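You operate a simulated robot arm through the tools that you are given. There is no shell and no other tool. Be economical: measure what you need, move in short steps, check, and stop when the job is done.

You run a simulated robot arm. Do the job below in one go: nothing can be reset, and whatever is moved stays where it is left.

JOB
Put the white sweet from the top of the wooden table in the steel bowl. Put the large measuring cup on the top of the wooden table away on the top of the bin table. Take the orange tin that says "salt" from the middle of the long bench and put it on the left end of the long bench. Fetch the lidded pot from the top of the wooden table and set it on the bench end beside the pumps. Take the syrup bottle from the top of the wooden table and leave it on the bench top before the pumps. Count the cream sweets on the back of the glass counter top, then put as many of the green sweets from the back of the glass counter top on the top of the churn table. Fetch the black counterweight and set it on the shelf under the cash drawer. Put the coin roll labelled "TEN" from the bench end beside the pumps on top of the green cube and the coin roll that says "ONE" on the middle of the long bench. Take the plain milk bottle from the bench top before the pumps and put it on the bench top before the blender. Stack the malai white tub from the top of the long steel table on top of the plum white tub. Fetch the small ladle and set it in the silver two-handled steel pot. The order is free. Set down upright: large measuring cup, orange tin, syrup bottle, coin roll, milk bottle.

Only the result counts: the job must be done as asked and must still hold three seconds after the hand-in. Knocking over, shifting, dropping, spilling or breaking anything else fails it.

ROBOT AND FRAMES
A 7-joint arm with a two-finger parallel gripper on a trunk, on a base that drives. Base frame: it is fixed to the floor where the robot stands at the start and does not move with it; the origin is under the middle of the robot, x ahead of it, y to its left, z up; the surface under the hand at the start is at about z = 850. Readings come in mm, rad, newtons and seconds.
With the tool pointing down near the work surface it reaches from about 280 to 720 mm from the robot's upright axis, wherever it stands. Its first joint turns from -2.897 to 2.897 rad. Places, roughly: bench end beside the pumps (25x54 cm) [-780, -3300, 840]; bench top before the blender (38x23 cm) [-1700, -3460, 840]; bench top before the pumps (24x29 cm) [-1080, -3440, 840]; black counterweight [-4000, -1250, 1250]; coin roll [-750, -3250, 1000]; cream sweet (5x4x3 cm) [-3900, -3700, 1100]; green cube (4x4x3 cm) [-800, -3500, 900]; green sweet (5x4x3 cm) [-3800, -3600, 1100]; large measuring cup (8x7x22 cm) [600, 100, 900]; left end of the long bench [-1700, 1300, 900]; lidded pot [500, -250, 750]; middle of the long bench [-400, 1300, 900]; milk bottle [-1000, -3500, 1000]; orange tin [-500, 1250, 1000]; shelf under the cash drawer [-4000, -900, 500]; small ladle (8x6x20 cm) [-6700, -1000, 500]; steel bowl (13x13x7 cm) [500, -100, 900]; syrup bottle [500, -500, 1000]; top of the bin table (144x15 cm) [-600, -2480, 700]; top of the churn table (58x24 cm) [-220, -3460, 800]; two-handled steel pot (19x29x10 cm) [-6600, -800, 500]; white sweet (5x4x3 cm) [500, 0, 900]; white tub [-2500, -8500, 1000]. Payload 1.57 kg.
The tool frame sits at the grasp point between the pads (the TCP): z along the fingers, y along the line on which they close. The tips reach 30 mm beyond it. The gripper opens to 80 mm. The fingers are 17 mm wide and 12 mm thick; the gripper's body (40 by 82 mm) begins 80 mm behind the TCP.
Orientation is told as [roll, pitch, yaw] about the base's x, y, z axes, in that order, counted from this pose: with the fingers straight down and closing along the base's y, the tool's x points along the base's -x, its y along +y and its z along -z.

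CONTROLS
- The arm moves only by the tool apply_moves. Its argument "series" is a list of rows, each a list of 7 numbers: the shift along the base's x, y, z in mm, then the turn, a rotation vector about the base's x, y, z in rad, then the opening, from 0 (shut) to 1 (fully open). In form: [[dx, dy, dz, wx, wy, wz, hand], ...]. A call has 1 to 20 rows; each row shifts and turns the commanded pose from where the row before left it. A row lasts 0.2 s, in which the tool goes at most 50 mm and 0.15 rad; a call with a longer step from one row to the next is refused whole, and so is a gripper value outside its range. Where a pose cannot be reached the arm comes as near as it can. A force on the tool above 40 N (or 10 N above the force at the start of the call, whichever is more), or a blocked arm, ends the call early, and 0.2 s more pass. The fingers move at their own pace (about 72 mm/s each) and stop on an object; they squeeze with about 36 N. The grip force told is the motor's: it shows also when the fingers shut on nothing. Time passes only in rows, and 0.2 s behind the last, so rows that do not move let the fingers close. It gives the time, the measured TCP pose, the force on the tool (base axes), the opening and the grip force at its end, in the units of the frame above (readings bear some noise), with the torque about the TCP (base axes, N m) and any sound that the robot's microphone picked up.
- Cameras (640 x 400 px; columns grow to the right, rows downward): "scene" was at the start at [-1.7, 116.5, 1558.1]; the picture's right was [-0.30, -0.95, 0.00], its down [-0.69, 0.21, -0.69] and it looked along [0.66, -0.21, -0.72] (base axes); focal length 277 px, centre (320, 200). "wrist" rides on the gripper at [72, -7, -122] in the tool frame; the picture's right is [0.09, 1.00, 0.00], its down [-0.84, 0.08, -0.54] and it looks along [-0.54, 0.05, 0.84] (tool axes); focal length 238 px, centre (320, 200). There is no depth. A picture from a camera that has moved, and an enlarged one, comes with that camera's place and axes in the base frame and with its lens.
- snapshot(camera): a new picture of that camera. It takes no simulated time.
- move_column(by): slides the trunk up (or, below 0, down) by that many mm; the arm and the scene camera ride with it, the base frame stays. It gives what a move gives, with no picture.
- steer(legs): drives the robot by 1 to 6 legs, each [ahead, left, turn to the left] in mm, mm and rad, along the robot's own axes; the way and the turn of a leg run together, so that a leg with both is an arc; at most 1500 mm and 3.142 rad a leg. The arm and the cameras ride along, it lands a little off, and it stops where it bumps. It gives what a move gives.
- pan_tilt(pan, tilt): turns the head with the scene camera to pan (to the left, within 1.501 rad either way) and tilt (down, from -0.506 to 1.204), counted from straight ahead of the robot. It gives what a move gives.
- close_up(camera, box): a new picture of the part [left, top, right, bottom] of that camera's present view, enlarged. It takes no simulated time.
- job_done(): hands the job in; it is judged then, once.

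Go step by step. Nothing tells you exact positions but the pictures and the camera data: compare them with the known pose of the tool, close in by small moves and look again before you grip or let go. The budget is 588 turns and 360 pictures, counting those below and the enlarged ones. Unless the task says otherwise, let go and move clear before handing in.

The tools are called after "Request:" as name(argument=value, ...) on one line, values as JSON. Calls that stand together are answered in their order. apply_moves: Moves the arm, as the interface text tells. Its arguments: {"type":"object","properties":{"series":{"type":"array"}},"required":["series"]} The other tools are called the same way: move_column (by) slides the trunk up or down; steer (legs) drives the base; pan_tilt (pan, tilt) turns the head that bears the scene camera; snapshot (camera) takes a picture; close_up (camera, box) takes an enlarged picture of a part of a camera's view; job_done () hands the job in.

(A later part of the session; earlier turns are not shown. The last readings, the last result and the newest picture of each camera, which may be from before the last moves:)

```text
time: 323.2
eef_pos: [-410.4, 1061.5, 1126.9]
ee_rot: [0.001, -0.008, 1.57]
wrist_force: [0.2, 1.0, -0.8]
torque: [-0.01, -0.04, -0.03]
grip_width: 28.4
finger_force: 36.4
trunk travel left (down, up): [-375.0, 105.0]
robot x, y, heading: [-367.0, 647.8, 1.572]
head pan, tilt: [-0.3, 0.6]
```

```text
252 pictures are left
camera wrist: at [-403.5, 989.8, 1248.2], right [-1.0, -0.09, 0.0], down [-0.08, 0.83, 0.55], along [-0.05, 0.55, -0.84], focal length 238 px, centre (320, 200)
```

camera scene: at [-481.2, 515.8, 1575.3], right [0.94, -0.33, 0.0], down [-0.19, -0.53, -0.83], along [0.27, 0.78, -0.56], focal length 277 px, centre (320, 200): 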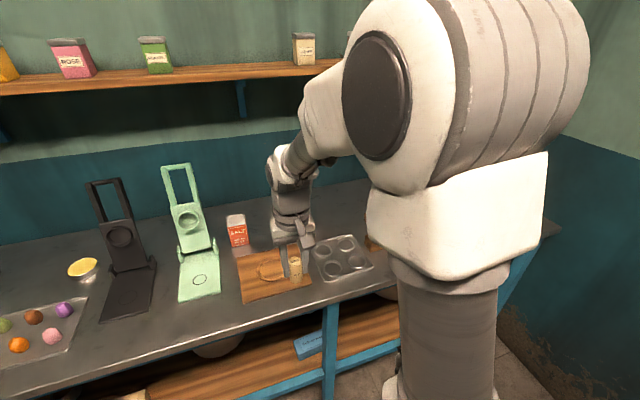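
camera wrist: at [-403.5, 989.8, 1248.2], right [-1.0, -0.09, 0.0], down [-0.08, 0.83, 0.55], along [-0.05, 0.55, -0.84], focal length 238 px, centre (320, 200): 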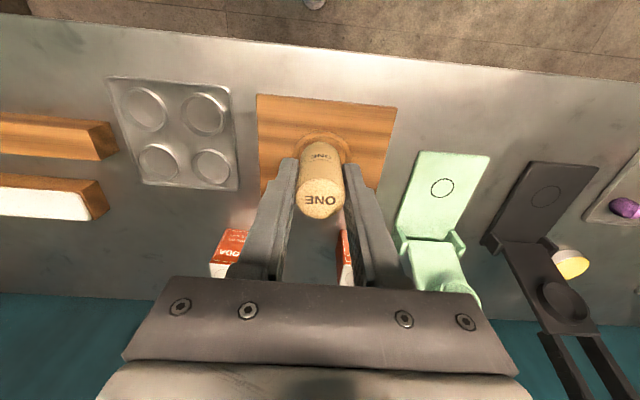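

SODA is the other tin, so SALT is right. I move the roll between the tins at about (-375, 1318) and lower.

Request:
apply_moves(series=[[6, 43, 0, 0, 0, 0, 0.15], [6, 43, 0, 0, 0, 0, 0.15], [6, 43, 0, 0, 0, 0, 0.15], [6, 43, 0, 0, 0, 0, 0.15], [6, 43, 0, 0, 0, 0, 0.15], [5, 42, 0, 0, 0, 0, 0.15], [0, 0, -45, 0, 0, 0, 0.15], [0, 0, -45, 0, 0, 0, 0.15], [0, 0, -45, 0, 0, 0, 0.15], [0, 0, -40, 0, 0, 0, 0.15], [0, 0, 0, 0, 0, 0, 0.15]])

Request:
snapshot(camera="wrist")

Request:
snapshot(camera="scene")

```text
time: 325.6
eef_pos: [-374.9, 1321.6, 954.1]
ee_rot: [0.002, -0.006, 1.569]
wrist_force: [-0.6, -0.4, -0.5]
torque: [-0.01, 0.02, 0.01]
grip_width: 28.4
finger_force: 36.0
trunk travel left (down, up): [-375.0, 105.0]
robot x, y, heading: [-370.8, 648.4, 1.571]
head pan, tilt: [-0.3, 0.6]
```

```text
251 pictures are left
camera wrist: at [-367.7, 1249.6, 1073.3], right [-1.0, -0.09, 0.0], down [-0.08, 0.83, 0.55], along [-0.05, 0.55, -0.84], focal length 238 px, centre (320, 200)
```

wrist: 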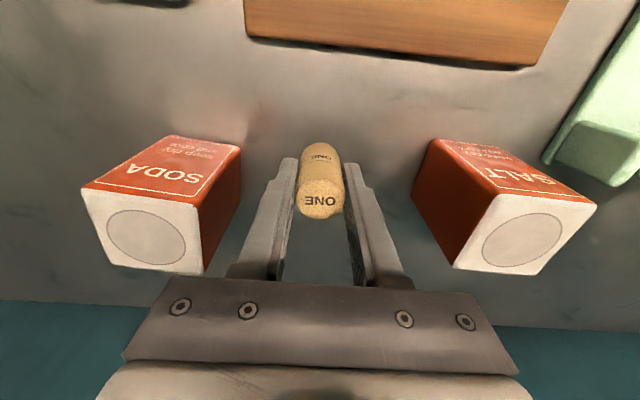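

```text
250 pictures are left
camera scene: at [-478.7, 654.8, 1575.3], right [0.96, -0.29, 0.0], down [-0.17, -0.54, -0.82], along [0.24, 0.79, -0.57], focal length 277 px, centre (320, 200)
```

scene: 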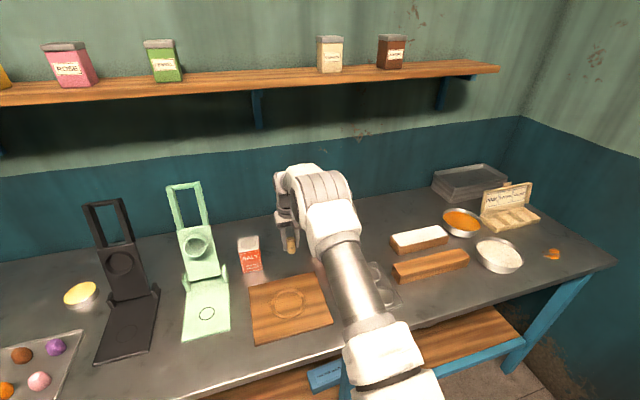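

Request:
apply_moves(series=[[0, 0, -25, 0, 0, 0, 0.15], [0, 0, -12, 0, 0, 0, 0.15], [0, 0, -5, 0, 0, 0, 0.15], [0, 0, -3, 0, 0, 0, 0.15], [0, 0, -2, 0, 0, 0, 0.15], [0, 0, -2, 0, 0, 0, 0.15], [0, 0, -2, 0, 0, 0, 0.15], [0, 0, -2, 0, 0, 0, 0.15], [0, 0, -2, 0, 0, 0, 0.15], [0, 0, -2, 0, 0, 0, 0.15]])

```text
time: 327.8
eef_pos: [-375.7, 1320.6, 901.1]
ee_rot: [0.002, -0.02, 1.572]
wrist_force: [-3.1, -6.3, 38.1]
torque: [-0.11, 0.08, -0.03]
grip_width: 28.3
finger_force: 35.9
trunk travel left (down, up): [-375.0, 105.0]
robot x, y, heading: [-367.9, 651.5, 1.571]
head pan, tilt: [-0.3, 0.6]
```

Request:
apply_moves(series=[[0, 0, 3, 0, 0, 0, 0.15], [0, 0, 0, 0, 0, 0, 0.3], [0, 0, 0, 0, 0, 0, 0.5], [0, 0, 0, 0, 0, 0, 0.5], [0, 0, 30, 0, 0, 0, 0.5], [0, 0, 45, 0, 0, 0, 0.5], [0, 0, 45, 0, 0, 0, 0.5], [0, 0, 0, 0, 0, 0, 0.5]])

Request:
snapshot(camera="wrist")

```text
time: 329.6
eef_pos: [-376.5, 1320.6, 1018.2]
ee_rot: [0.001, -0.007, 1.572]
wrist_force: [0.4, -0.6, -0.2]
torque: [0.01, 0.0, 0.01]
grip_width: 39.9
finger_force: 0.1
trunk travel left (down, up): [-375.0, 105.0]
robot x, y, heading: [-363.2, 649.8, 1.573]
head pan, tilt: [-0.3, 0.6]
```

```text
249 pictures are left
camera wrist: at [-368.6, 1248.0, 1138.5], right [-1.0, -0.09, 0.0], down [-0.08, 0.83, 0.55], along [-0.05, 0.55, -0.84], focal length 238 px, centre (320, 200)
```

wrist: 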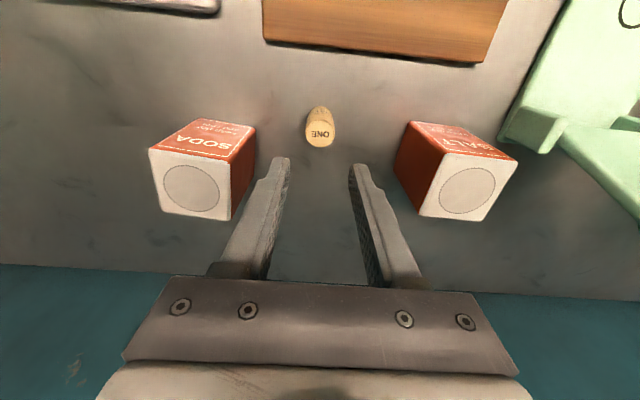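

The ONE roll stands. Next the SALT tin; I zoom for its size and orientation.

Request:
close_up(camera="wrist", box=[370, 100, 550, 240])

```text
2.86 times, centred on (460, 170) of wrist
camera zoom: at [-368.6, 1248.0, 1138.5], right [-1.0, -0.09, 0.0], down [-0.08, 0.83, 0.55], along [-0.05, 0.55, -0.84], focal length 681 px, centre (-80, 286)
```

zoom: 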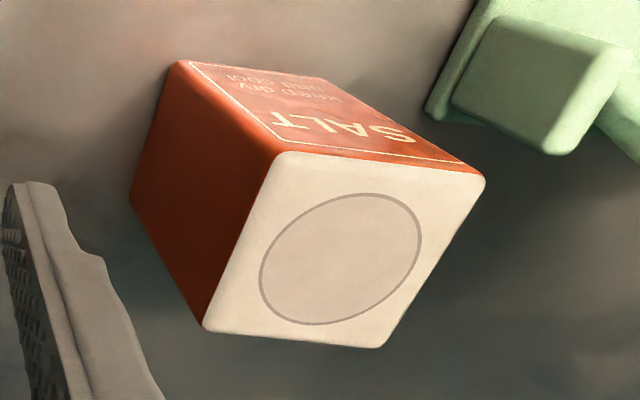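

SALT tin: 65×65×96 mm, centre (-512, 1350), axis-aligned. I strafe left to be square in front of it.

Request:
apply_moves(series=[[0, -20, 40, 0, 0, 0, 1], [0, -20, 30, 0, 0, 0, 1]])

Request:
steer(legs=[[0, 145, 0], [25, 0, 0]])

Request:
snapshot(camera="wrist")

```text
time: 330.2
eef_pos: [-374.9, 1279.6, 1088.3]
ee_rot: [0.001, -0.008, 1.572]
wrist_force: [1.0, 0.2, 0.0]
torque: [0.0, 0.04, -0.03]
grip_width: 80.1
finger_force: 0.1
trunk travel left (down, up): [-375.0, 105.0]
robot x, y, heading: [-365.9, 649.8, 1.571]
head pan, tilt: [-0.3, 0.6]
```

```text
time: 332.4
eef_pos: [-516.7, 1303.8, 1086.6]
ee_rot: [0.001, -0.009, 1.568]
wrist_force: [-0.7, 0.8, -0.7]
torque: [-0.02, 0.0, 0.02]
grip_width: 80.2
finger_force: 0.0
trunk travel left (down, up): [-375.0, 105.0]
robot x, y, heading: [-507.2, 674.0, 1.568]
head pan, tilt: [-0.3, 0.6]
```

```text
247 pictures are left
camera wrist: at [-510.5, 1231.4, 1208.0], right [-1.0, -0.09, 0.0], down [-0.08, 0.83, 0.55], along [-0.05, 0.55, -0.84], focal length 238 px, centre (320, 200)
```

wrist: 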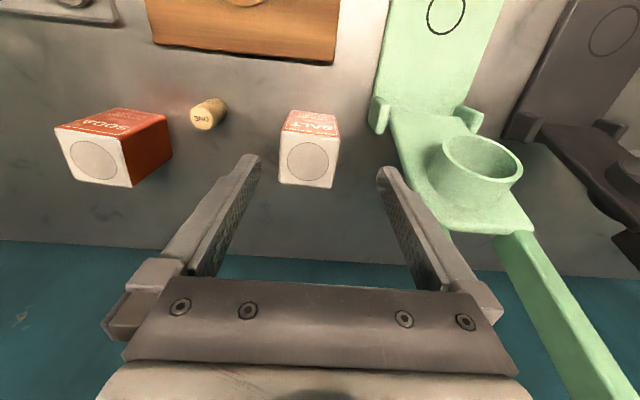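

Request:
apply_moves(series=[[6, 44, 0, 0, 0, 0, 1], [0, 0, -45, 0, 0, 0, 1], [0, 0, -40, 0, 0, 0, 1], [0, 0, -15, 0, 0, 0, 1], [0, 0, 0, 0, 0, 0, 1]])

Request:
snapshot(camera="wrist")

```text
time: 333.6
eef_pos: [-511.3, 1346.1, 987.8]
ee_rot: [0.003, -0.009, 1.569]
wrist_force: [-0.9, 0.6, 0.1]
torque: [0.02, -0.02, -0.01]
grip_width: 80.0
finger_force: 0.0
trunk travel left (down, up): [-375.0, 105.0]
robot x, y, heading: [-508.9, 675.9, 1.573]
head pan, tilt: [-0.3, 0.6]
```

```text
246 pictures are left
camera wrist: at [-503.7, 1274.4, 1108.3], right [-1.0, -0.09, 0.0], down [-0.08, 0.83, 0.55], along [-0.05, 0.55, -0.84], focal length 238 px, centre (320, 200)
```

wrist: 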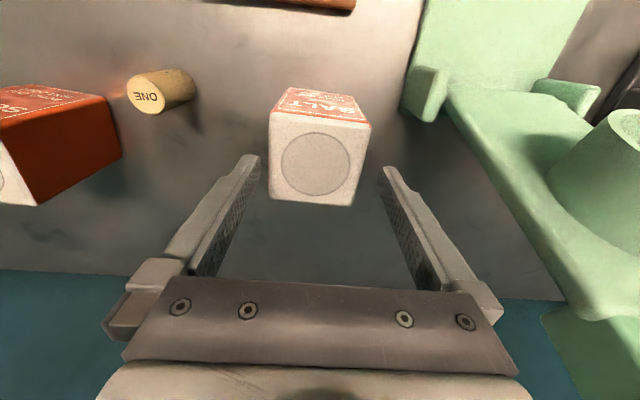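

Request:
apply_moves(series=[[3, 1, 0, 0, 0, 0, 1], [0, 0, -22, 0, 0, 0, 1], [0, 0, -20, 0, 0, 0, 1], [0, 0, -20, 0, 0, 0, 1], [0, 0, 0, 0, 0, 0, 1]])

Request:
snapshot(camera="wrist")

```text
time: 334.8
eef_pos: [-507.8, 1347.9, 925.1]
ee_rot: [0.002, -0.01, 1.569]
wrist_force: [0.7, 0.1, -0.3]
torque: [-0.01, 0.03, 0.01]
grip_width: 80.3
finger_force: 0.1
trunk travel left (down, up): [-375.0, 105.0]
robot x, y, heading: [-509.2, 674.0, 1.571]
head pan, tilt: [-0.3, 0.6]
```

```text
245 pictures are left
camera wrist: at [-500.8, 1275.4, 1045.8], right [-1.0, -0.09, 0.0], down [-0.08, 0.83, 0.55], along [-0.05, 0.55, -0.84], focal length 238 px, centre (320, 200)
```

wrist: 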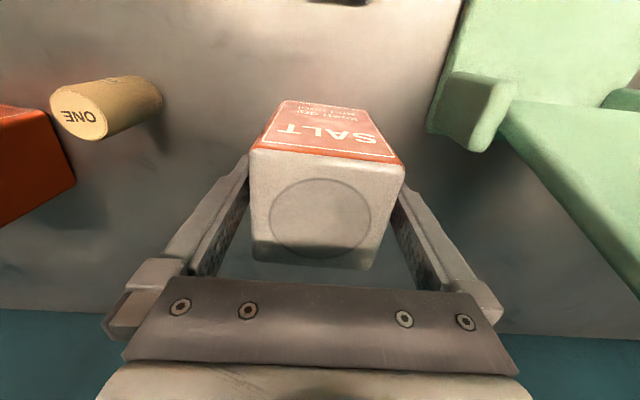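

Request:
apply_moves(series=[[0, 0, 0, 0, 0, 0, 0.7], [0, 0, 0, 0, 0, 0, 0.5], [0, 0, 0, 0, 0, 0, 0.5], [0, 0, 10, 0, 0, 0, 0.5], [0, 0, 40, 0, 0, 0, 0.5], [0, 0, 45, 0, 0, 0, 0.5], [0, 0, 45, 0, 0, 0, 0.5], [0, 0, 45, 0, 0, 0, 0.5]])

Request:
snapshot(camera="wrist")

```text
time: 336.6
eef_pos: [-508.6, 1347.0, 1110.5]
ee_rot: [0.002, -0.007, 1.57]
wrist_force: [-0.4, -0.6, -3.4]
torque: [-0.03, 0.0, 0.0]
grip_width: 66.2
finger_force: 35.5
trunk travel left (down, up): [-375.0, 105.0]
robot x, y, heading: [-511.7, 671.2, 1.568]
head pan, tilt: [-0.3, 0.6]
```

```text
244 pictures are left
camera wrist: at [-501.7, 1275.7, 1230.4], right [-1.0, -0.09, 0.0], down [-0.08, 0.83, 0.55], along [-0.05, 0.55, -0.84], focal length 238 px, centre (320, 200)
```

wrist: 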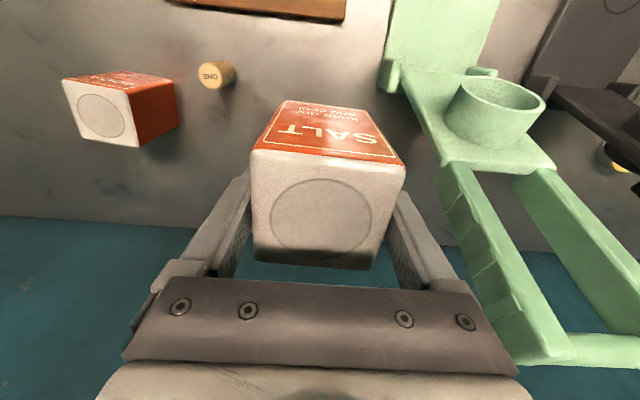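

Request:
apply_moves(series=[[0, -45, 10, 0, 0, 0, 0.5], [0, -45, 10, 0, 0, 0, 0.5], [0, -45, 10, 0, 0, 0, 0.5], [0, -45, 0, 0, 0, 0, 0.5], [0, -45, 0, 0, 0, 0, 0.5], [0, -45, 0, 0, 0, 0, 0.5]])

Request:
steer(legs=[[-150, 0, 0], [0, 1100, 0]])

Request:
pan_tilt(pan=0.1, tilt=0.7)

Request:
snapshot(camera="scene")

Request:
snapshot(camera="wrist")

```text
time: 337.9
eef_pos: [-507.9, 1077.2, 1141.1]
ee_rot: [0.002, -0.009, 1.569]
wrist_force: [1.1, -0.6, -4.6]
torque: [0.01, 0.0, 0.04]
grip_width: 66.0
finger_force: 36.8
trunk travel left (down, up): [-375.0, 105.0]
robot x, y, heading: [-508.1, 671.6, 1.57]
head pan, tilt: [-0.3, 0.6]
```

```text
time: 347.8
eef_pos: [-1622.7, 931.2, 1140.5]
ee_rot: [0.002, -0.007, 1.565]
wrist_force: [-1.0, -0.2, -4.2]
torque: [0.03, 0.01, 0.0]
grip_width: 66.0
finger_force: 36.5
trunk travel left (down, up): [-375.0, 105.0]
robot x, y, heading: [-1622.4, 529.7, 1.564]
head pan, tilt: [-0.3, 0.6]
```

```text
time: 348.7
eef_pos: [-1621.2, 931.5, 1139.4]
ee_rot: [0.002, -0.006, 1.566]
wrist_force: [0.0, 0.7, -3.6]
torque: [0.03, 0.0, 0.0]
grip_width: 65.9
finger_force: 35.9
trunk travel left (down, up): [-375.0, 105.0]
robot x, y, heading: [-1624.0, 529.1, 1.562]
head pan, tilt: [0.099, 0.7]
```

```text
243 pictures are left
camera scene: at [-1772.5, 533.5, 1566.7], right [1.0, 0.09, 0.0], down [0.06, -0.64, -0.76], along [-0.07, 0.76, -0.64], focal length 277 px, centre (320, 200)
```

scene: 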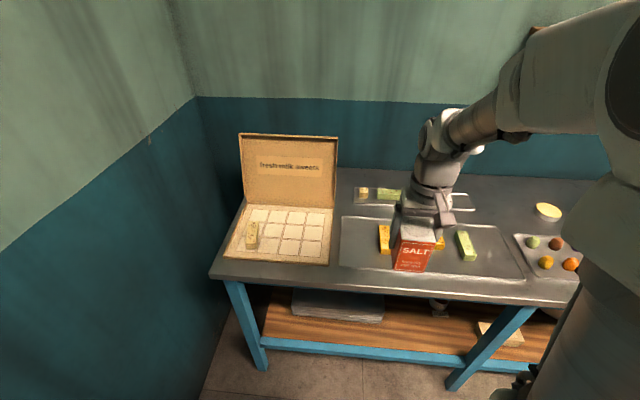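

```text
242 pictures are left
camera wrist: at [-1614.8, 858.9, 1260.9], right [-1.0, -0.09, 0.0], down [-0.07, 0.83, 0.55], along [-0.05, 0.55, -0.84], focal length 238 px, centre (320, 200)
```

wrist: 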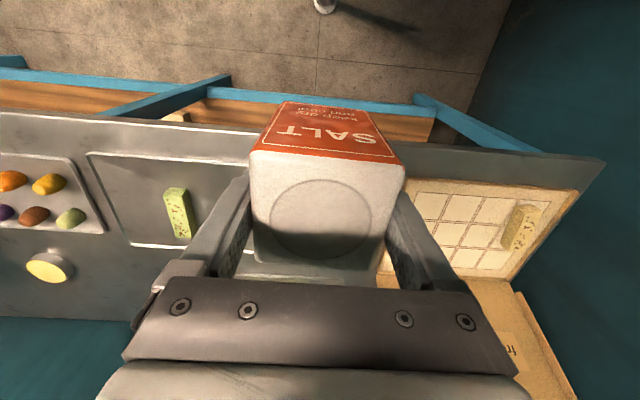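

The free spot on the left end is between the open box and the rear tray, around (-1740, 1335). I drive in front of it and look closely.

Request:
steer(legs=[[0, 117, 0.008], [130, 0, 0]])

Request:
pan_tilt(pan=-0.05, tilt=0.75)

Request:
snapshot(camera="scene")

Request:
snapshot(camera="wrist")

```text
time: 351.3
eef_pos: [-1744.4, 1061.6, 1140.5]
ee_rot: [0.003, -0.007, 1.578]
wrist_force: [0.7, 0.0, -4.1]
torque: [0.03, 0.0, 0.06]
grip_width: 65.9
finger_force: 36.1
trunk travel left (down, up): [-375.0, 105.0]
robot x, y, heading: [-1743.4, 656.3, 1.58]
head pan, tilt: [0.099, 0.7]
```

```text
time: 352.0
eef_pos: [-1744.0, 1061.4, 1139.3]
ee_rot: [0.003, -0.008, 1.579]
wrist_force: [0.0, 0.6, -3.4]
torque: [-0.01, -0.01, -0.01]
grip_width: 65.8
finger_force: 35.6
trunk travel left (down, up): [-375.0, 105.0]
robot x, y, heading: [-1740.2, 656.5, 1.578]
head pan, tilt: [-0.051, 0.75]
```

```text
241 pictures are left
camera scene: at [-1877.5, 659.7, 1562.4], right [1.0, -0.04, 0.0], down [-0.03, -0.68, -0.73], along [0.03, 0.73, -0.68], focal length 277 px, centre (320, 200)
```

scene: 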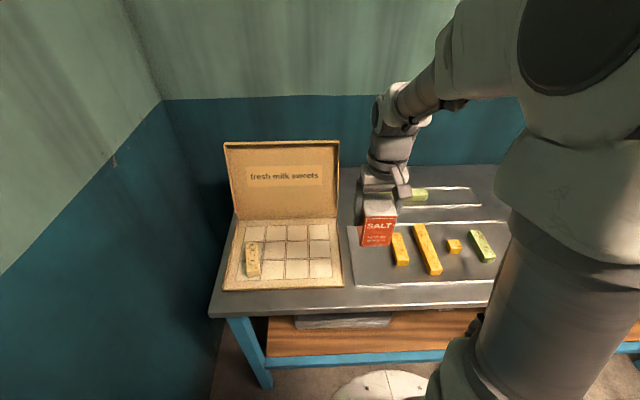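

```text
240 pictures are left
camera wrist: at [-1736.9, 988.9, 1260.8], right [-0.99, -0.1, 0.0], down [-0.08, 0.83, 0.55], along [-0.05, 0.55, -0.84], focal length 238 px, centre (320, 200)
```

wrist: 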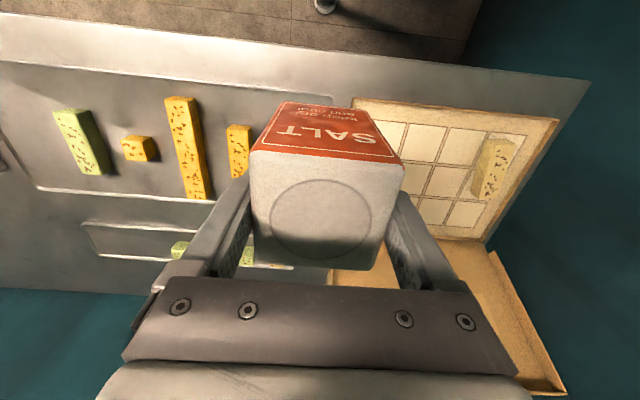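

The corridor is about x −1787…−1705, beyond y≈1290. I rotate the hand 90° (camera to +x) so the fingers open along y, clear of the lid.

Request:
apply_moves(series=[[0, 0, 0, 0, 0, 0.143, 0.5], [0, 0, 0, 0, 0, 0.143, 0.5], [0, 0, 0, 0, 0, 0.143, 0.5], [0, 0, 0, 0, 0, 0.143, 0.5], [0, 0, 0, 0, 0, 0.143, 0.5], [0, 0, 0, 0, 0, 0.143, 0.5], [0, 0, 0, 0, 0, 0.143, 0.5], [0, 0, 0, 0, 0, 0.143, 0.5], [0, 0, 0, 0, 0, 0.143, 0.5], [0, 0, 0, 0, 0, 0.143, 0.5], [0, 0, 0, 0, 0, 0.132, 0.5], [0, 40, 0, 0, 0, 0, 0.5], [0, 40, 0, 0, 0, 0, 0.5], [0, 40, 0, 0, 0, 0, 0.5], [0, 40, 0, 0, 0, 0, 0.5]])

Request:
snapshot(camera="scene")

Request:
snapshot(camera="wrist")

```text
time: 355.2
eef_pos: [-1744.6, 1222.3, 1139.8]
ee_rot: [0.003, -0.008, 3.141]
wrist_force: [-0.3, -0.2, -3.9]
torque: [-0.01, -0.01, -0.02]
grip_width: 66.0
finger_force: 35.5
trunk travel left (down, up): [-375.0, 105.0]
robot x, y, heading: [-1742.5, 654.0, 1.579]
head pan, tilt: [-0.051, 0.75]
```

```text
239 pictures are left
camera scene: at [-1877.5, 660.1, 1562.4], right [1.0, -0.04, 0.0], down [-0.03, -0.68, -0.73], along [0.03, 0.73, -0.68], focal length 277 px, centre (320, 200)
```

scene: 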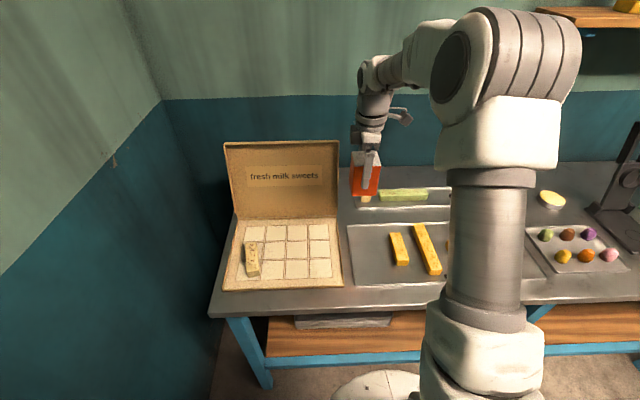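

```text
238 pictures are left
camera wrist: at [-1672.1, 1229.0, 1259.9], right [0.09, -1.0, 0.0], down [-0.83, -0.08, 0.55], along [-0.55, -0.05, -0.84], focal length 238 px, centre (320, 200)
```

wrist: 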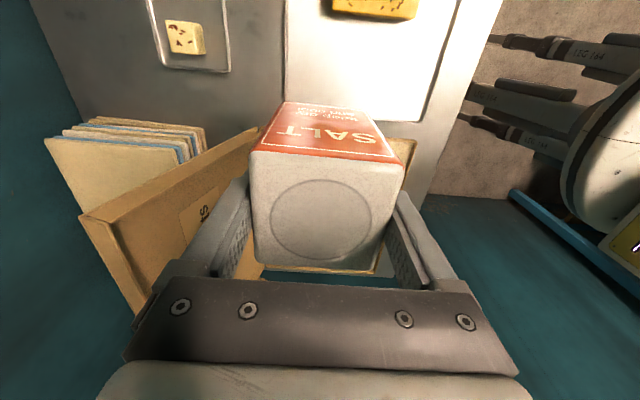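

The gap between the trays is y≈1278…1365, so target tin centre (-1735, 1321). I move over and lower part way.

Request:
apply_moves(series=[[5, 49, 0, 0, 0, 0, 0.5], [5, 49, 0, 0, 0, 0, 0.5], [0, 1, -40, 0, 0, 0, 0.5], [0, 0, -45, 0, 0, 0, 0.5], [0, 0, -45, 0, 0, 0, 0.5], [0, 0, -45, 0, 0, 0, 0.5], [0, 0, -10, 0, 0, 0, 0.5], [0, 0, 0, 0, 0, 0, 0.5]])

Request:
snapshot(camera="wrist")

Request:
close_up(camera="scene", box=[310, 110, 450, 260])

```text
time: 357.0
eef_pos: [-1736.0, 1320.4, 956.1]
ee_rot: [0.003, -0.007, 3.141]
wrist_force: [-0.5, 0.7, -4.0]
torque: [-0.03, 0.01, 0.01]
grip_width: 65.9
finger_force: 36.3
trunk travel left (down, up): [-375.0, 105.0]
robot x, y, heading: [-1742.8, 656.2, 1.584]
head pan, tilt: [-0.051, 0.75]
```

```text
237 pictures are left
camera wrist: at [-1662.0, 1327.0, 1076.0], right [0.09, -1.0, 0.0], down [-0.83, -0.07, 0.55], along [-0.55, -0.05, -0.84], focal length 238 px, centre (320, 200)
```

wrist: 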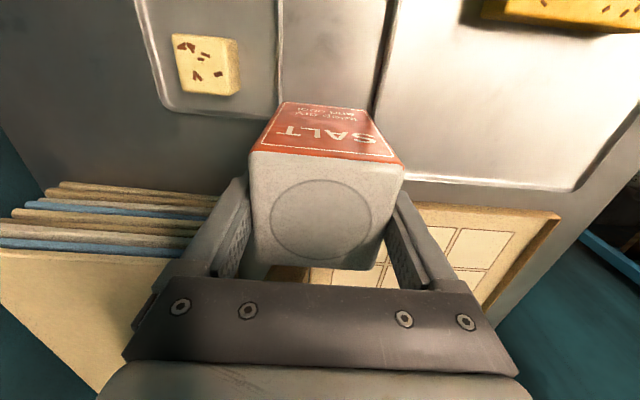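

```text
2.67 times, centred on (380, 185) of scene
camera zoom: at [-1877.4, 659.8, 1562.4], right [1.0, -0.04, 0.0], down [-0.03, -0.68, -0.73], along [0.03, 0.73, -0.68], focal length 740 px, centre (160, 240)
```

zoom: 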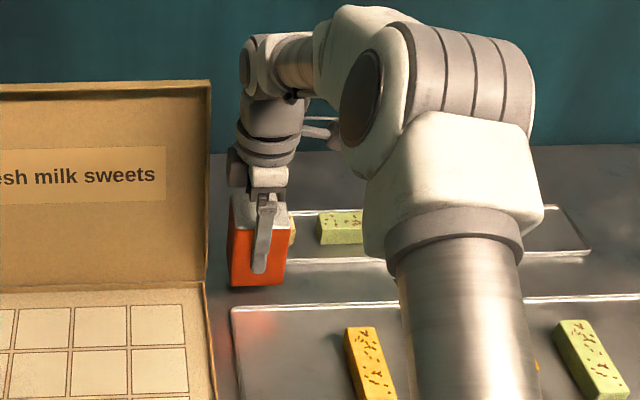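

Request:
apply_moves(series=[[0, -2, -20, 0, 0, 0, 0.5], [0, 0, -5, 0, 0, 0, 0.5], [0, 0, -2, 0, 0, 0, 0.5], [0, 0, -2, 0, 0, 0, 0.5], [0, 0, -2, 0, 0, 0, 0.5], [0, 0, 0, 0, 0, 0, 0.5]])

Request:
snapshot(camera="wrist")

Request:
close_up(camera="scene", box=[310, 150, 430, 260])

```text
time: 358.4
eef_pos: [-1735.6, 1317.3, 925.4]
ee_rot: [0.001, -0.008, 3.141]
wrist_force: [-0.1, -0.4, 3.8]
torque: [-0.15, 0.24, 0.04]
grip_width: 65.8
finger_force: 36.1
trunk travel left (down, up): [-375.0, 105.0]
robot x, y, heading: [-1740.9, 660.2, 1.577]
head pan, tilt: [-0.051, 0.75]
```

```text
235 pictures are left
camera wrist: at [-1661.3, 1324.8, 1045.8], right [0.09, -1.0, 0.0], down [-0.83, -0.08, 0.55], along [-0.55, -0.05, -0.84], focal length 238 px, centre (320, 200)
```

wrist: 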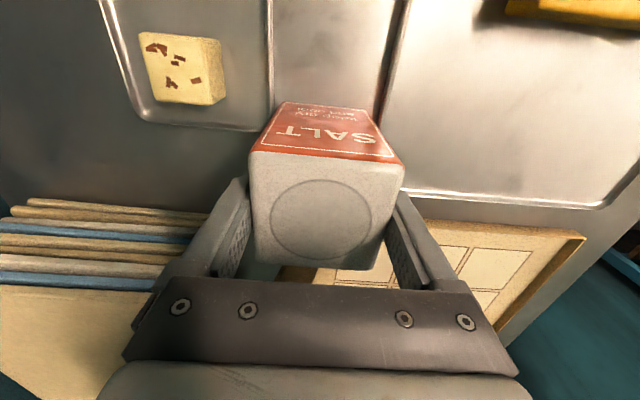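

```text
3.64 times, centred on (370, 205) of scene
camera zoom: at [-1877.4, 659.1, 1562.5], right [1.0, -0.04, 0.0], down [-0.03, -0.68, -0.73], along [0.03, 0.73, -0.68], focal length 1009 px, centre (138, 182)
```

zoom: 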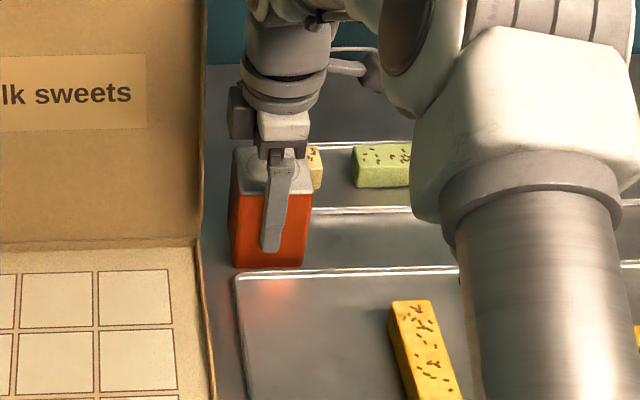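

It rests between the trays with gaps both sides. I release and rise.

Request:
apply_moves(series=[[0, 0, -1, 0, 0, 0, 0.5], [0, 0, 0, 0, 0, 0, 0.7], [0, 0, 0, 0, 0, 0, 0.95], [0, 0, 0, 0, 0, 0, 0.95], [0, 0, 25, 0, 0, 0, 0.95], [0, 0, 45, 0, 0, 0, 0.95], [0, 0, 45, 0, 0, 0, 0.95], [0, 0, 45, 0, 0, 0, 0.95], [0, 0, 40, 0, 0, 0, 0.95]])

Request:
snapshot(camera="wrist")

Request:
close_up(camera="scene", box=[310, 150, 430, 260])

```text
time: 360.4
eef_pos: [-1734.2, 1316.1, 1123.7]
ee_rot: [0.002, -0.009, 3.139]
wrist_force: [0.0, -0.2, 0.1]
torque: [-0.02, 0.0, 0.0]
grip_width: 75.8
finger_force: 0.1
trunk travel left (down, up): [-375.0, 105.0]
robot x, y, heading: [-1742.5, 657.5, 1.582]
head pan, tilt: [-0.051, 0.75]
```

```text
233 pictures are left
camera wrist: at [-1660.6, 1324.4, 1244.4], right [0.09, -1.0, 0.0], down [-0.83, -0.08, 0.55], along [-0.55, -0.05, -0.84], focal length 238 px, centre (320, 200)
```

wrist: 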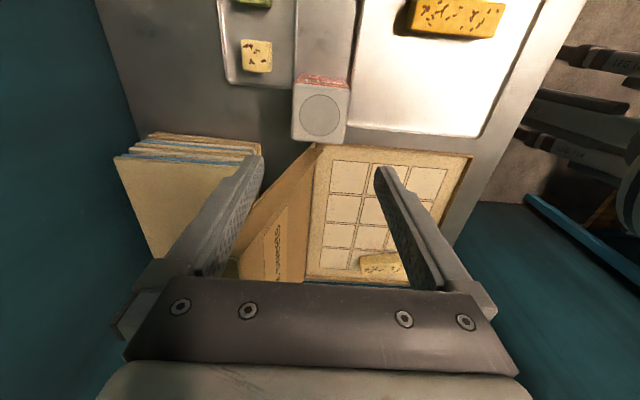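

```text
3.64 times, centred on (370, 205) of scene
camera zoom: at [-1877.5, 659.4, 1562.4], right [1.0, -0.04, 0.0], down [-0.03, -0.68, -0.73], along [0.03, 0.73, -0.68], focal length 1009 px, centre (138, 182)
```

zoom: 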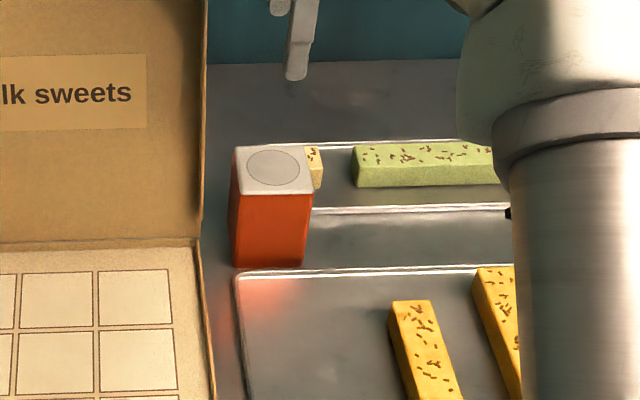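

SALT stands in place. I retract, unwind the wrist, and drive back to the wooden table for the pot.

Request:
apply_moves(series=[[0, -45, 0, 0, 0, 0, 1], [0, -45, 0, 0, 0, 0, 1], [0, -45, 0, 0, 0, -0.143, 1], [0, -45, 0, 0, 0, -0.143, 1], [0, -45, 0, 0, 0, -0.143, 1], [0, -35, 0, 0, 0, -0.143, 1], [0, 0, 0, 0, 0, -0.143, 1], [0, 0, 0, 0, 0, -0.143, 1], [0, 0, 0, 0, 0, -0.143, 1], [0, 0, 0, 0, 0, -0.143, 1], [0, 0, 0, 0, 0, -0.143, 1], [0, 0, 0, 0, 0, -0.143, 1], [0, 0, 0, 0, 0, -0.14, 1]])

Request:
steer(legs=[[0, -700, 0], [-920, 0, 0], [0, 0, -1.58], [1020, 0, 0]])

Request:
pan_tilt(pan=0.0, tilt=0.75)

Request:
snapshot(camera="scene")

Request:
snapshot(camera="wrist")

```text
time: 363.2
eef_pos: [-1733.6, 1057.4, 1124.2]
ee_rot: [0.001, -0.008, 1.568]
wrist_force: [-0.3, 0.2, 0.2]
torque: [0.01, 0.03, -0.02]
grip_width: 80.2
finger_force: 0.0
trunk travel left (down, up): [-375.0, 105.0]
robot x, y, heading: [-1744.4, 655.0, 1.576]
head pan, tilt: [-0.051, 0.75]
```

```text
time: 386.5
eef_pos: [376.3, -244.6, 1123.6]
ee_rot: [0.003, -0.008, 0.019]
wrist_force: [-0.2, -0.1, -0.4]
torque: [0.01, -0.03, 0.01]
grip_width: 79.8
finger_force: 0.0
trunk travel left (down, up): [-375.0, 105.0]
robot x, y, heading: [-19.7, -244.7, 0.031]
head pan, tilt: [-0.051, 0.75]
```

```text
time: 387.2
eef_pos: [375.6, -245.3, 1123.4]
ee_rot: [0.001, -0.006, 0.02]
wrist_force: [0.0, 0.8, -0.3]
torque: [0.01, 0.02, 0.02]
grip_width: 80.3
finger_force: 0.0
trunk travel left (down, up): [-375.0, 105.0]
robot x, y, heading: [-24.9, -245.4, 0.033]
head pan, tilt: [0.0, 0.75]
```

```text
231 pictures are left
camera scene: at [-24.2, -103.9, 1562.4], right [0.03, -1.0, 0.0], down [-0.68, -0.02, -0.73], along [0.73, 0.02, -0.68], focal length 277 px, centre (320, 200)
```

scene: 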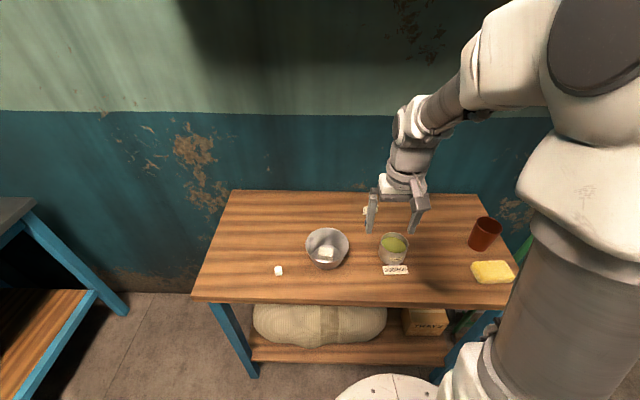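

```text
230 pictures are left
camera wrist: at [304.1, -252.8, 1244.5], right [-0.11, 0.99, 0.0], down [0.83, 0.09, 0.55], along [0.55, 0.06, -0.84], focal length 238 px, centre (320, 200)
```

wrist: 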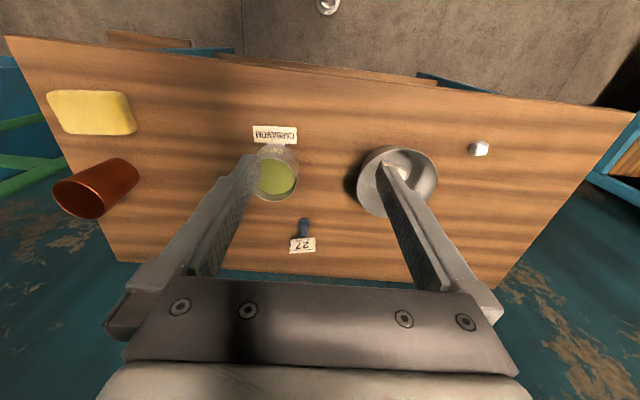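

I take a closer look at the pot and its tag.

Request:
apply_moves(series=[[20, -15, -40, 0, 0, 0, 1], [20, -15, -30, 0, 0, 0, 1], [0, -15, -20, 0, 0, 0, 1]])

Request:
snapshot(camera="wrist")

Request:
close_up(camera="scene", box=[350, 220, 430, 290])

```text
time: 388.0
eef_pos: [416.7, -290.7, 1033.7]
ee_rot: [0.0, -0.008, 0.019]
wrist_force: [0.2, -0.2, 0.2]
torque: [0.03, -0.01, 0.03]
grip_width: 79.9
finger_force: 0.1
trunk travel left (down, up): [-375.0, 105.0]
robot x, y, heading: [-26.0, -243.3, 0.026]
head pan, tilt: [0.0, 0.75]
```

```text
229 pictures are left
camera wrist: at [344.1, -298.2, 1154.6], right [-0.11, 0.99, 0.0], down [0.83, 0.09, 0.55], along [0.55, 0.06, -0.84], focal length 238 px, centre (320, 200)
```

wrist: 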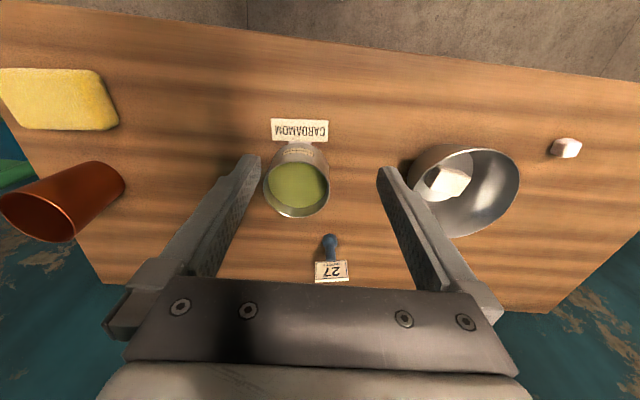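

```text
5.71 times, centred on (390, 255) of scene
camera zoom: at [-24.0, -103.9, 1562.4], right [0.03, -1.0, 0.0], down [-0.68, -0.02, -0.73], along [0.73, 0.02, -0.68], focal length 1585 px, centre (-80, -114)
```

zoom: 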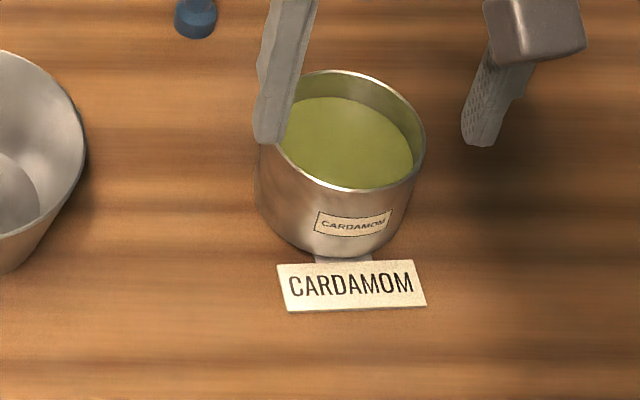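

Request:
close_up(camera="wrist", box=[250, 110, 350, 230])

```text
3.33 times, centred on (300, 170) of wrist
camera zoom: at [344.1, -298.2, 1154.6], right [-0.11, 0.99, 0.0], down [0.83, 0.09, 0.55], along [0.55, 0.06, -0.84], focal length 794 px, centre (387, 300)
```

zoom: 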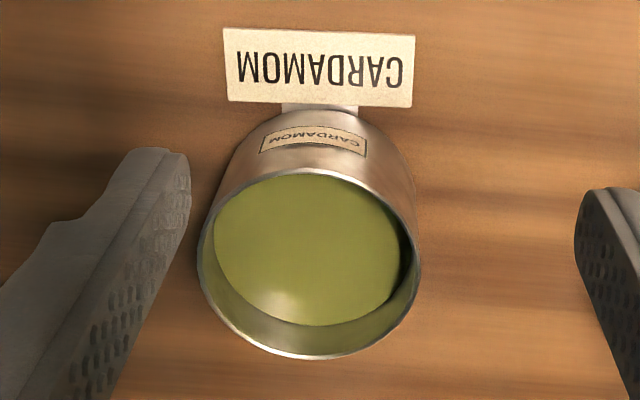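

The pot is ~79 mm across – too wide to straddle – so I'll grip its +y wall with one finger inside (content is ~36 mm below the rim), keeping it level.

Request:
apply_moves(series=[[40, 10, 0, 0, 0, 0, 0.5], [40, 10, 0, 0, 0, 0, 0.5], [0, 0, -35, 0, 0, 0, 0.5], [0, 0, -35, 0, 0, 0, 0.5], [0, 0, 0, 0, 0, 0, 0.5]])

Request:
snapshot(camera="wrist")

Request:
close_up(camera="scene", box=[340, 190, 440, 290])

```text
time: 389.2
eef_pos: [496.0, -271.5, 965.8]
ee_rot: [0.001, -0.007, 0.02]
wrist_force: [-0.4, -0.6, -0.1]
torque: [-0.01, -0.03, 0.0]
grip_width: 40.0
finger_force: 0.0
trunk travel left (down, up): [-375.0, 105.0]
robot x, y, heading: [-22.1, -244.4, 0.029]
head pan, tilt: [0.0, 0.75]
```

```text
226 pictures are left
camera wrist: at [423.1, -279.5, 1085.6], right [-0.11, 0.99, 0.0], down [0.83, 0.09, 0.55], along [0.55, 0.06, -0.84], focal length 238 px, centre (320, 200)
```

wrist: 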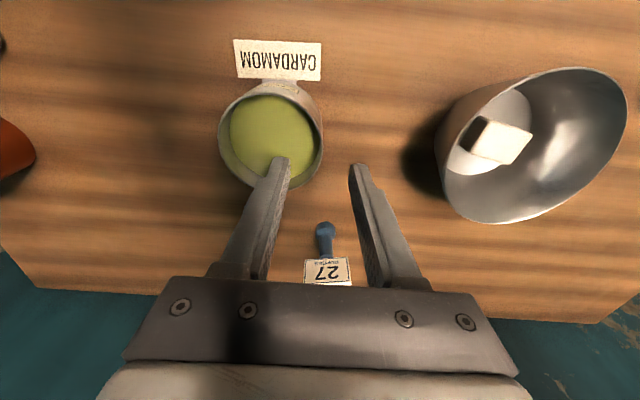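

```text
4.00 times, centred on (390, 240) of scene
camera zoom: at [-24.0, -103.8, 1562.4], right [0.03, -1.0, 0.0], down [-0.68, -0.02, -0.73], along [0.73, 0.02, -0.68], focal length 1110 px, centre (40, 40)
```

zoom: 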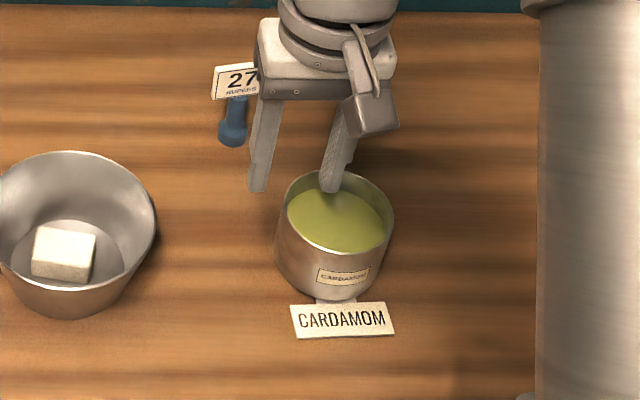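

Request:
apply_moves(series=[[-4, 0, -25, 0, 0, 0, 0.5], [0, 0, -8, 0, 0, 0, 0.5], [0, 0, 0, 0, 0, 0, 0.5]])

Request:
close_up(camera="wrist", box=[180, 60, 420, 260])

Request:
close_up(camera="scene", box=[340, 190, 440, 290])

```text
time: 390.0
eef_pos: [492.9, -271.3, 931.1]
ee_rot: [0.003, -0.009, 0.018]
wrist_force: [-1.2, 1.2, 0.1]
torque: [-0.02, 0.04, -0.02]
grip_width: 40.2
finger_force: 0.0
trunk travel left (down, up): [-375.0, 105.0]
robot x, y, heading: [-23.3, -246.5, 0.028]
head pan, tilt: [0.0, 0.75]
```

```text
2.00 times, centred on (300, 160) of wrist
camera zoom: at [419.4, -278.5, 1051.7], right [-0.11, 0.99, 0.0], down [0.83, 0.09, 0.55], along [0.55, 0.06, -0.84], focal length 477 px, centre (360, 280)
```

zoom: 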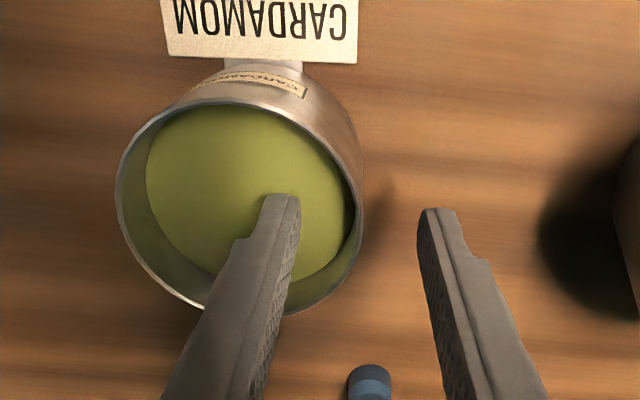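

```text
4.00 times, centred on (390, 240) of scene
camera zoom: at [-24.2, -103.8, 1562.4], right [0.03, -1.0, 0.0], down [-0.68, -0.02, -0.73], along [0.73, 0.02, -0.68], focal length 1110 px, centre (40, 40)
```

zoom: 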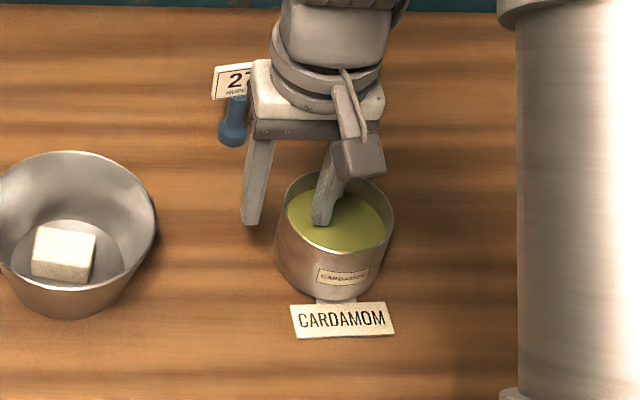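

Aligned: the wall lies midway between the fingers. I descend 18 mm and close.

Request:
apply_moves(series=[[-1, 0, -10, 0, 0, 0, 0.5], [0, 0, -8, 0, 0, 0, 0.5], [0, 0, 0, 0, 0, 0, 0.25], [0, 0, 0, 0, 0, 0, 0], [0, 0, 0, 0, 0, 0, 0], [0, 0, 0, 0, 0, 0, 0]])

Request:
snapshot(camera="wrist")

```text
time: 391.4
eef_pos: [490.7, -271.4, 913.1]
ee_rot: [0.001, -0.008, 0.019]
wrist_force: [1.5, -0.3, -0.3]
torque: [-0.06, -0.13, 0.1]
grip_width: 6.3
finger_force: 26.3
trunk travel left (down, up): [-375.0, 105.0]
robot x, y, heading: [-22.5, -244.8, 0.026]
head pan, tilt: [0.0, 0.75]
```

```text
222 pictures are left
camera wrist: at [418.7, -278.1, 1033.9], right [-0.11, 0.99, 0.0], down [0.83, 0.09, 0.55], along [0.55, 0.06, -0.84], focal length 238 px, centre (320, 200)
```

wrist: 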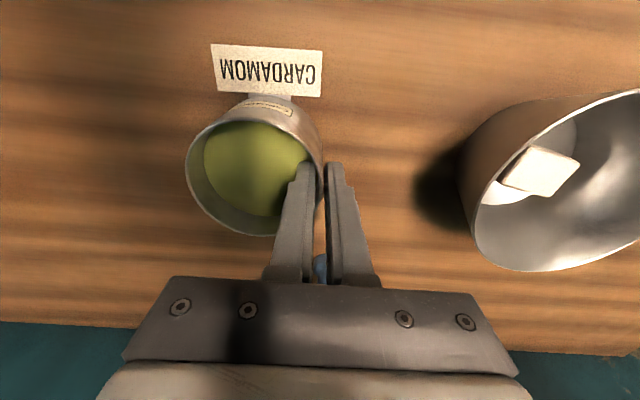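

Wall gripped. I lift slowly and check that it stays level and the tag stays put.

Request:
apply_moves(series=[[0, 0, 4, 0, 0, 0, 0], [0, 0, 6, 0, 0, 0, 0], [0, 0, 10, 0, 0, 0, 0], [0, 0, 15, 0, 0, 0, 0], [0, 0, 0, 0, 0, 0, 0]])

Request:
snapshot(camera="wrist")

Request:
close_up(camera="scene", box=[340, 190, 440, 290])

```text
time: 392.6
eef_pos: [489.9, -271.3, 948.8]
ee_rot: [0.003, -0.007, 0.018]
wrist_force: [0.3, 0.6, -3.4]
torque: [0.1, -0.01, -0.01]
grip_width: 6.3
finger_force: 25.3
trunk travel left (down, up): [-375.0, 105.0]
robot x, y, heading: [-25.4, -245.1, 0.027]
head pan, tilt: [0.0, 0.75]
```

```text
221 pictures are left
camera wrist: at [418.3, -278.6, 1069.5], right [-0.11, 0.99, 0.0], down [0.83, 0.09, 0.55], along [0.54, 0.06, -0.84], focal length 238 px, centre (320, 200)
```

wrist: 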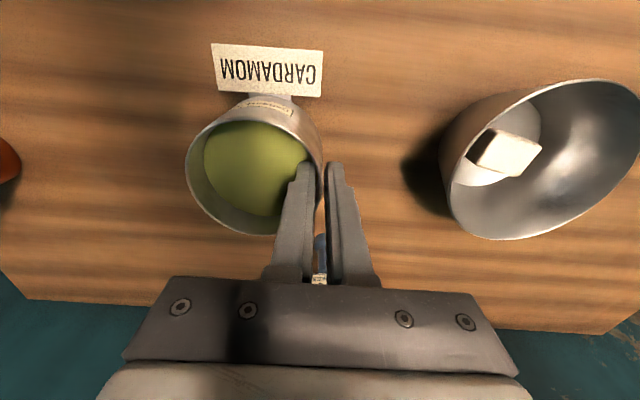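

```text
4.00 times, centred on (390, 240) of scene
camera zoom: at [-24.0, -103.9, 1562.4], right [0.03, -1.0, 0.0], down [-0.68, -0.02, -0.73], along [0.73, 0.02, -0.68], focal length 1110 px, centre (40, 40)
```

zoom: 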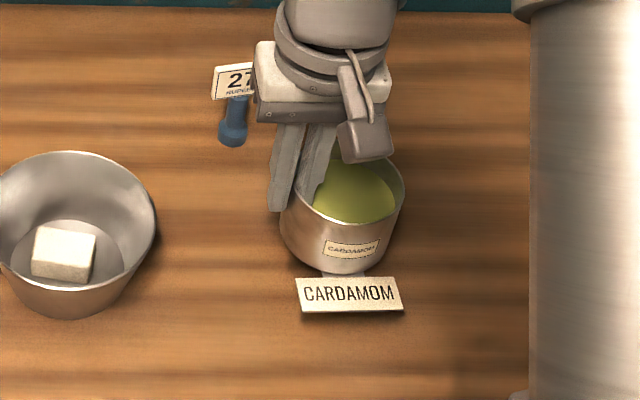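

The tag is part of the pot and it hangs level. I raise and retract, then drive to the pump room.

Request:
apply_moves(series=[[0, 0, 40, 0, 0, 0, 0], [0, 0, 40, 0, 0, 0, 0], [0, 0, 40, 0, 0, 0, 0], [0, 0, 40, 0, 0, 0, 0], [0, 0, 30, 0, 0, 0, 0], [-30, 10, 0, 0, 0, 0, 0], [-30, 10, 0, 0, 0, 0, 0], [-30, 0, 0, 0, 0, 0, 0]])

Request:
steer(legs=[[-1400, 0, 0], [0, 0, -1.598], [1560, 0, 0]])

```text
time: 394.4
eef_pos: [400.9, -249.1, 1136.3]
ee_rot: [0.002, -0.006, 0.019]
wrist_force: [0.7, 0.1, -4.2]
torque: [0.14, 0.04, -0.02]
grip_width: 6.3
finger_force: 26.7
trunk travel left (down, up): [-375.0, 105.0]
robot x, y, heading: [-25.9, -241.4, 0.031]
head pan, tilt: [0.0, 0.75]
```

```text
refused: 1560 is not a number from -1500 to 1500
```

Request:
steer(legs=[[-1400, 0, 0], [0, 0, -1.6], [1500, 0, 0], [0, -800, 0], [0, -700, 0]])

Request:
snapshot(camera="wrist")

```text
time: 429.7
eef_pos: [-2974.0, -2175.0, 1137.5]
ee_rot: [0.003, -0.007, -1.594]
wrist_force: [0.2, 0.3, -3.2]
torque: [0.0, -0.12, -0.02]
grip_width: 6.3
finger_force: 26.2
trunk travel left (down, up): [-375.0, 105.0]
robot x, y, heading: [-2952.1, -1751.2, -1.588]
head pan, tilt: [0.0, 0.75]
```

```text
219 pictures are left
camera wrist: at [-2978.9, -2101.0, 1258.3], right [1.0, 0.07, 0.0], down [0.06, -0.83, 0.55], along [0.04, -0.55, -0.84], focal length 238 px, centre (320, 200)
```

wrist: 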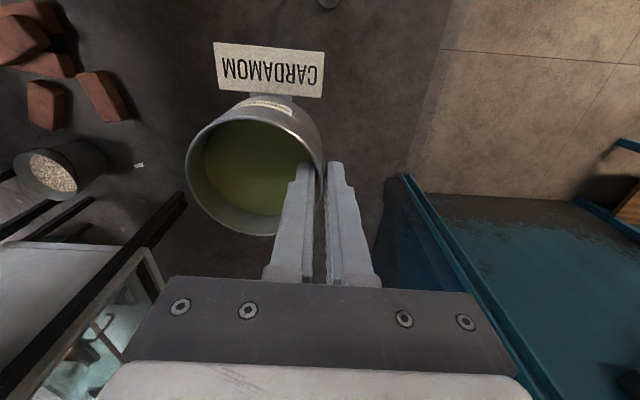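

Request:
steer(legs=[[0, 0, 0.017], [1500, 0, 0], [1500, 0, 0], [130, 0, 0]])

Request:
steer(legs=[[0, 0, 1.571], [1000, 0, 0], [1100, 0, 0]])

```text
time: 450.5
eef_pos: [-3065.1, -5280.2, 1137.1]
ee_rot: [0.001, -0.008, -1.629]
wrist_force: [0.4, 0.3, -3.3]
torque: [-0.06, -0.12, 0.01]
grip_width: 6.3
finger_force: 25.6
trunk travel left (down, up): [-375.0, 105.0]
robot x, y, heading: [-3024.4, -4856.9, -1.623]
head pan, tilt: [0.0, 0.75]
```

```text
time: 469.4
eef_pos: [-527.4, -5042.4, 1137.5]
ee_rot: [0.002, -0.006, -0.071]
wrist_force: [0.2, 1.0, -3.2]
torque: [0.13, -0.04, 0.02]
grip_width: 6.6
finger_force: 26.3
trunk travel left (down, up): [-375.0, 105.0]
robot x, y, heading: [-951.6, -4998.8, -0.06]
head pan, tilt: [0.0, 0.75]
```

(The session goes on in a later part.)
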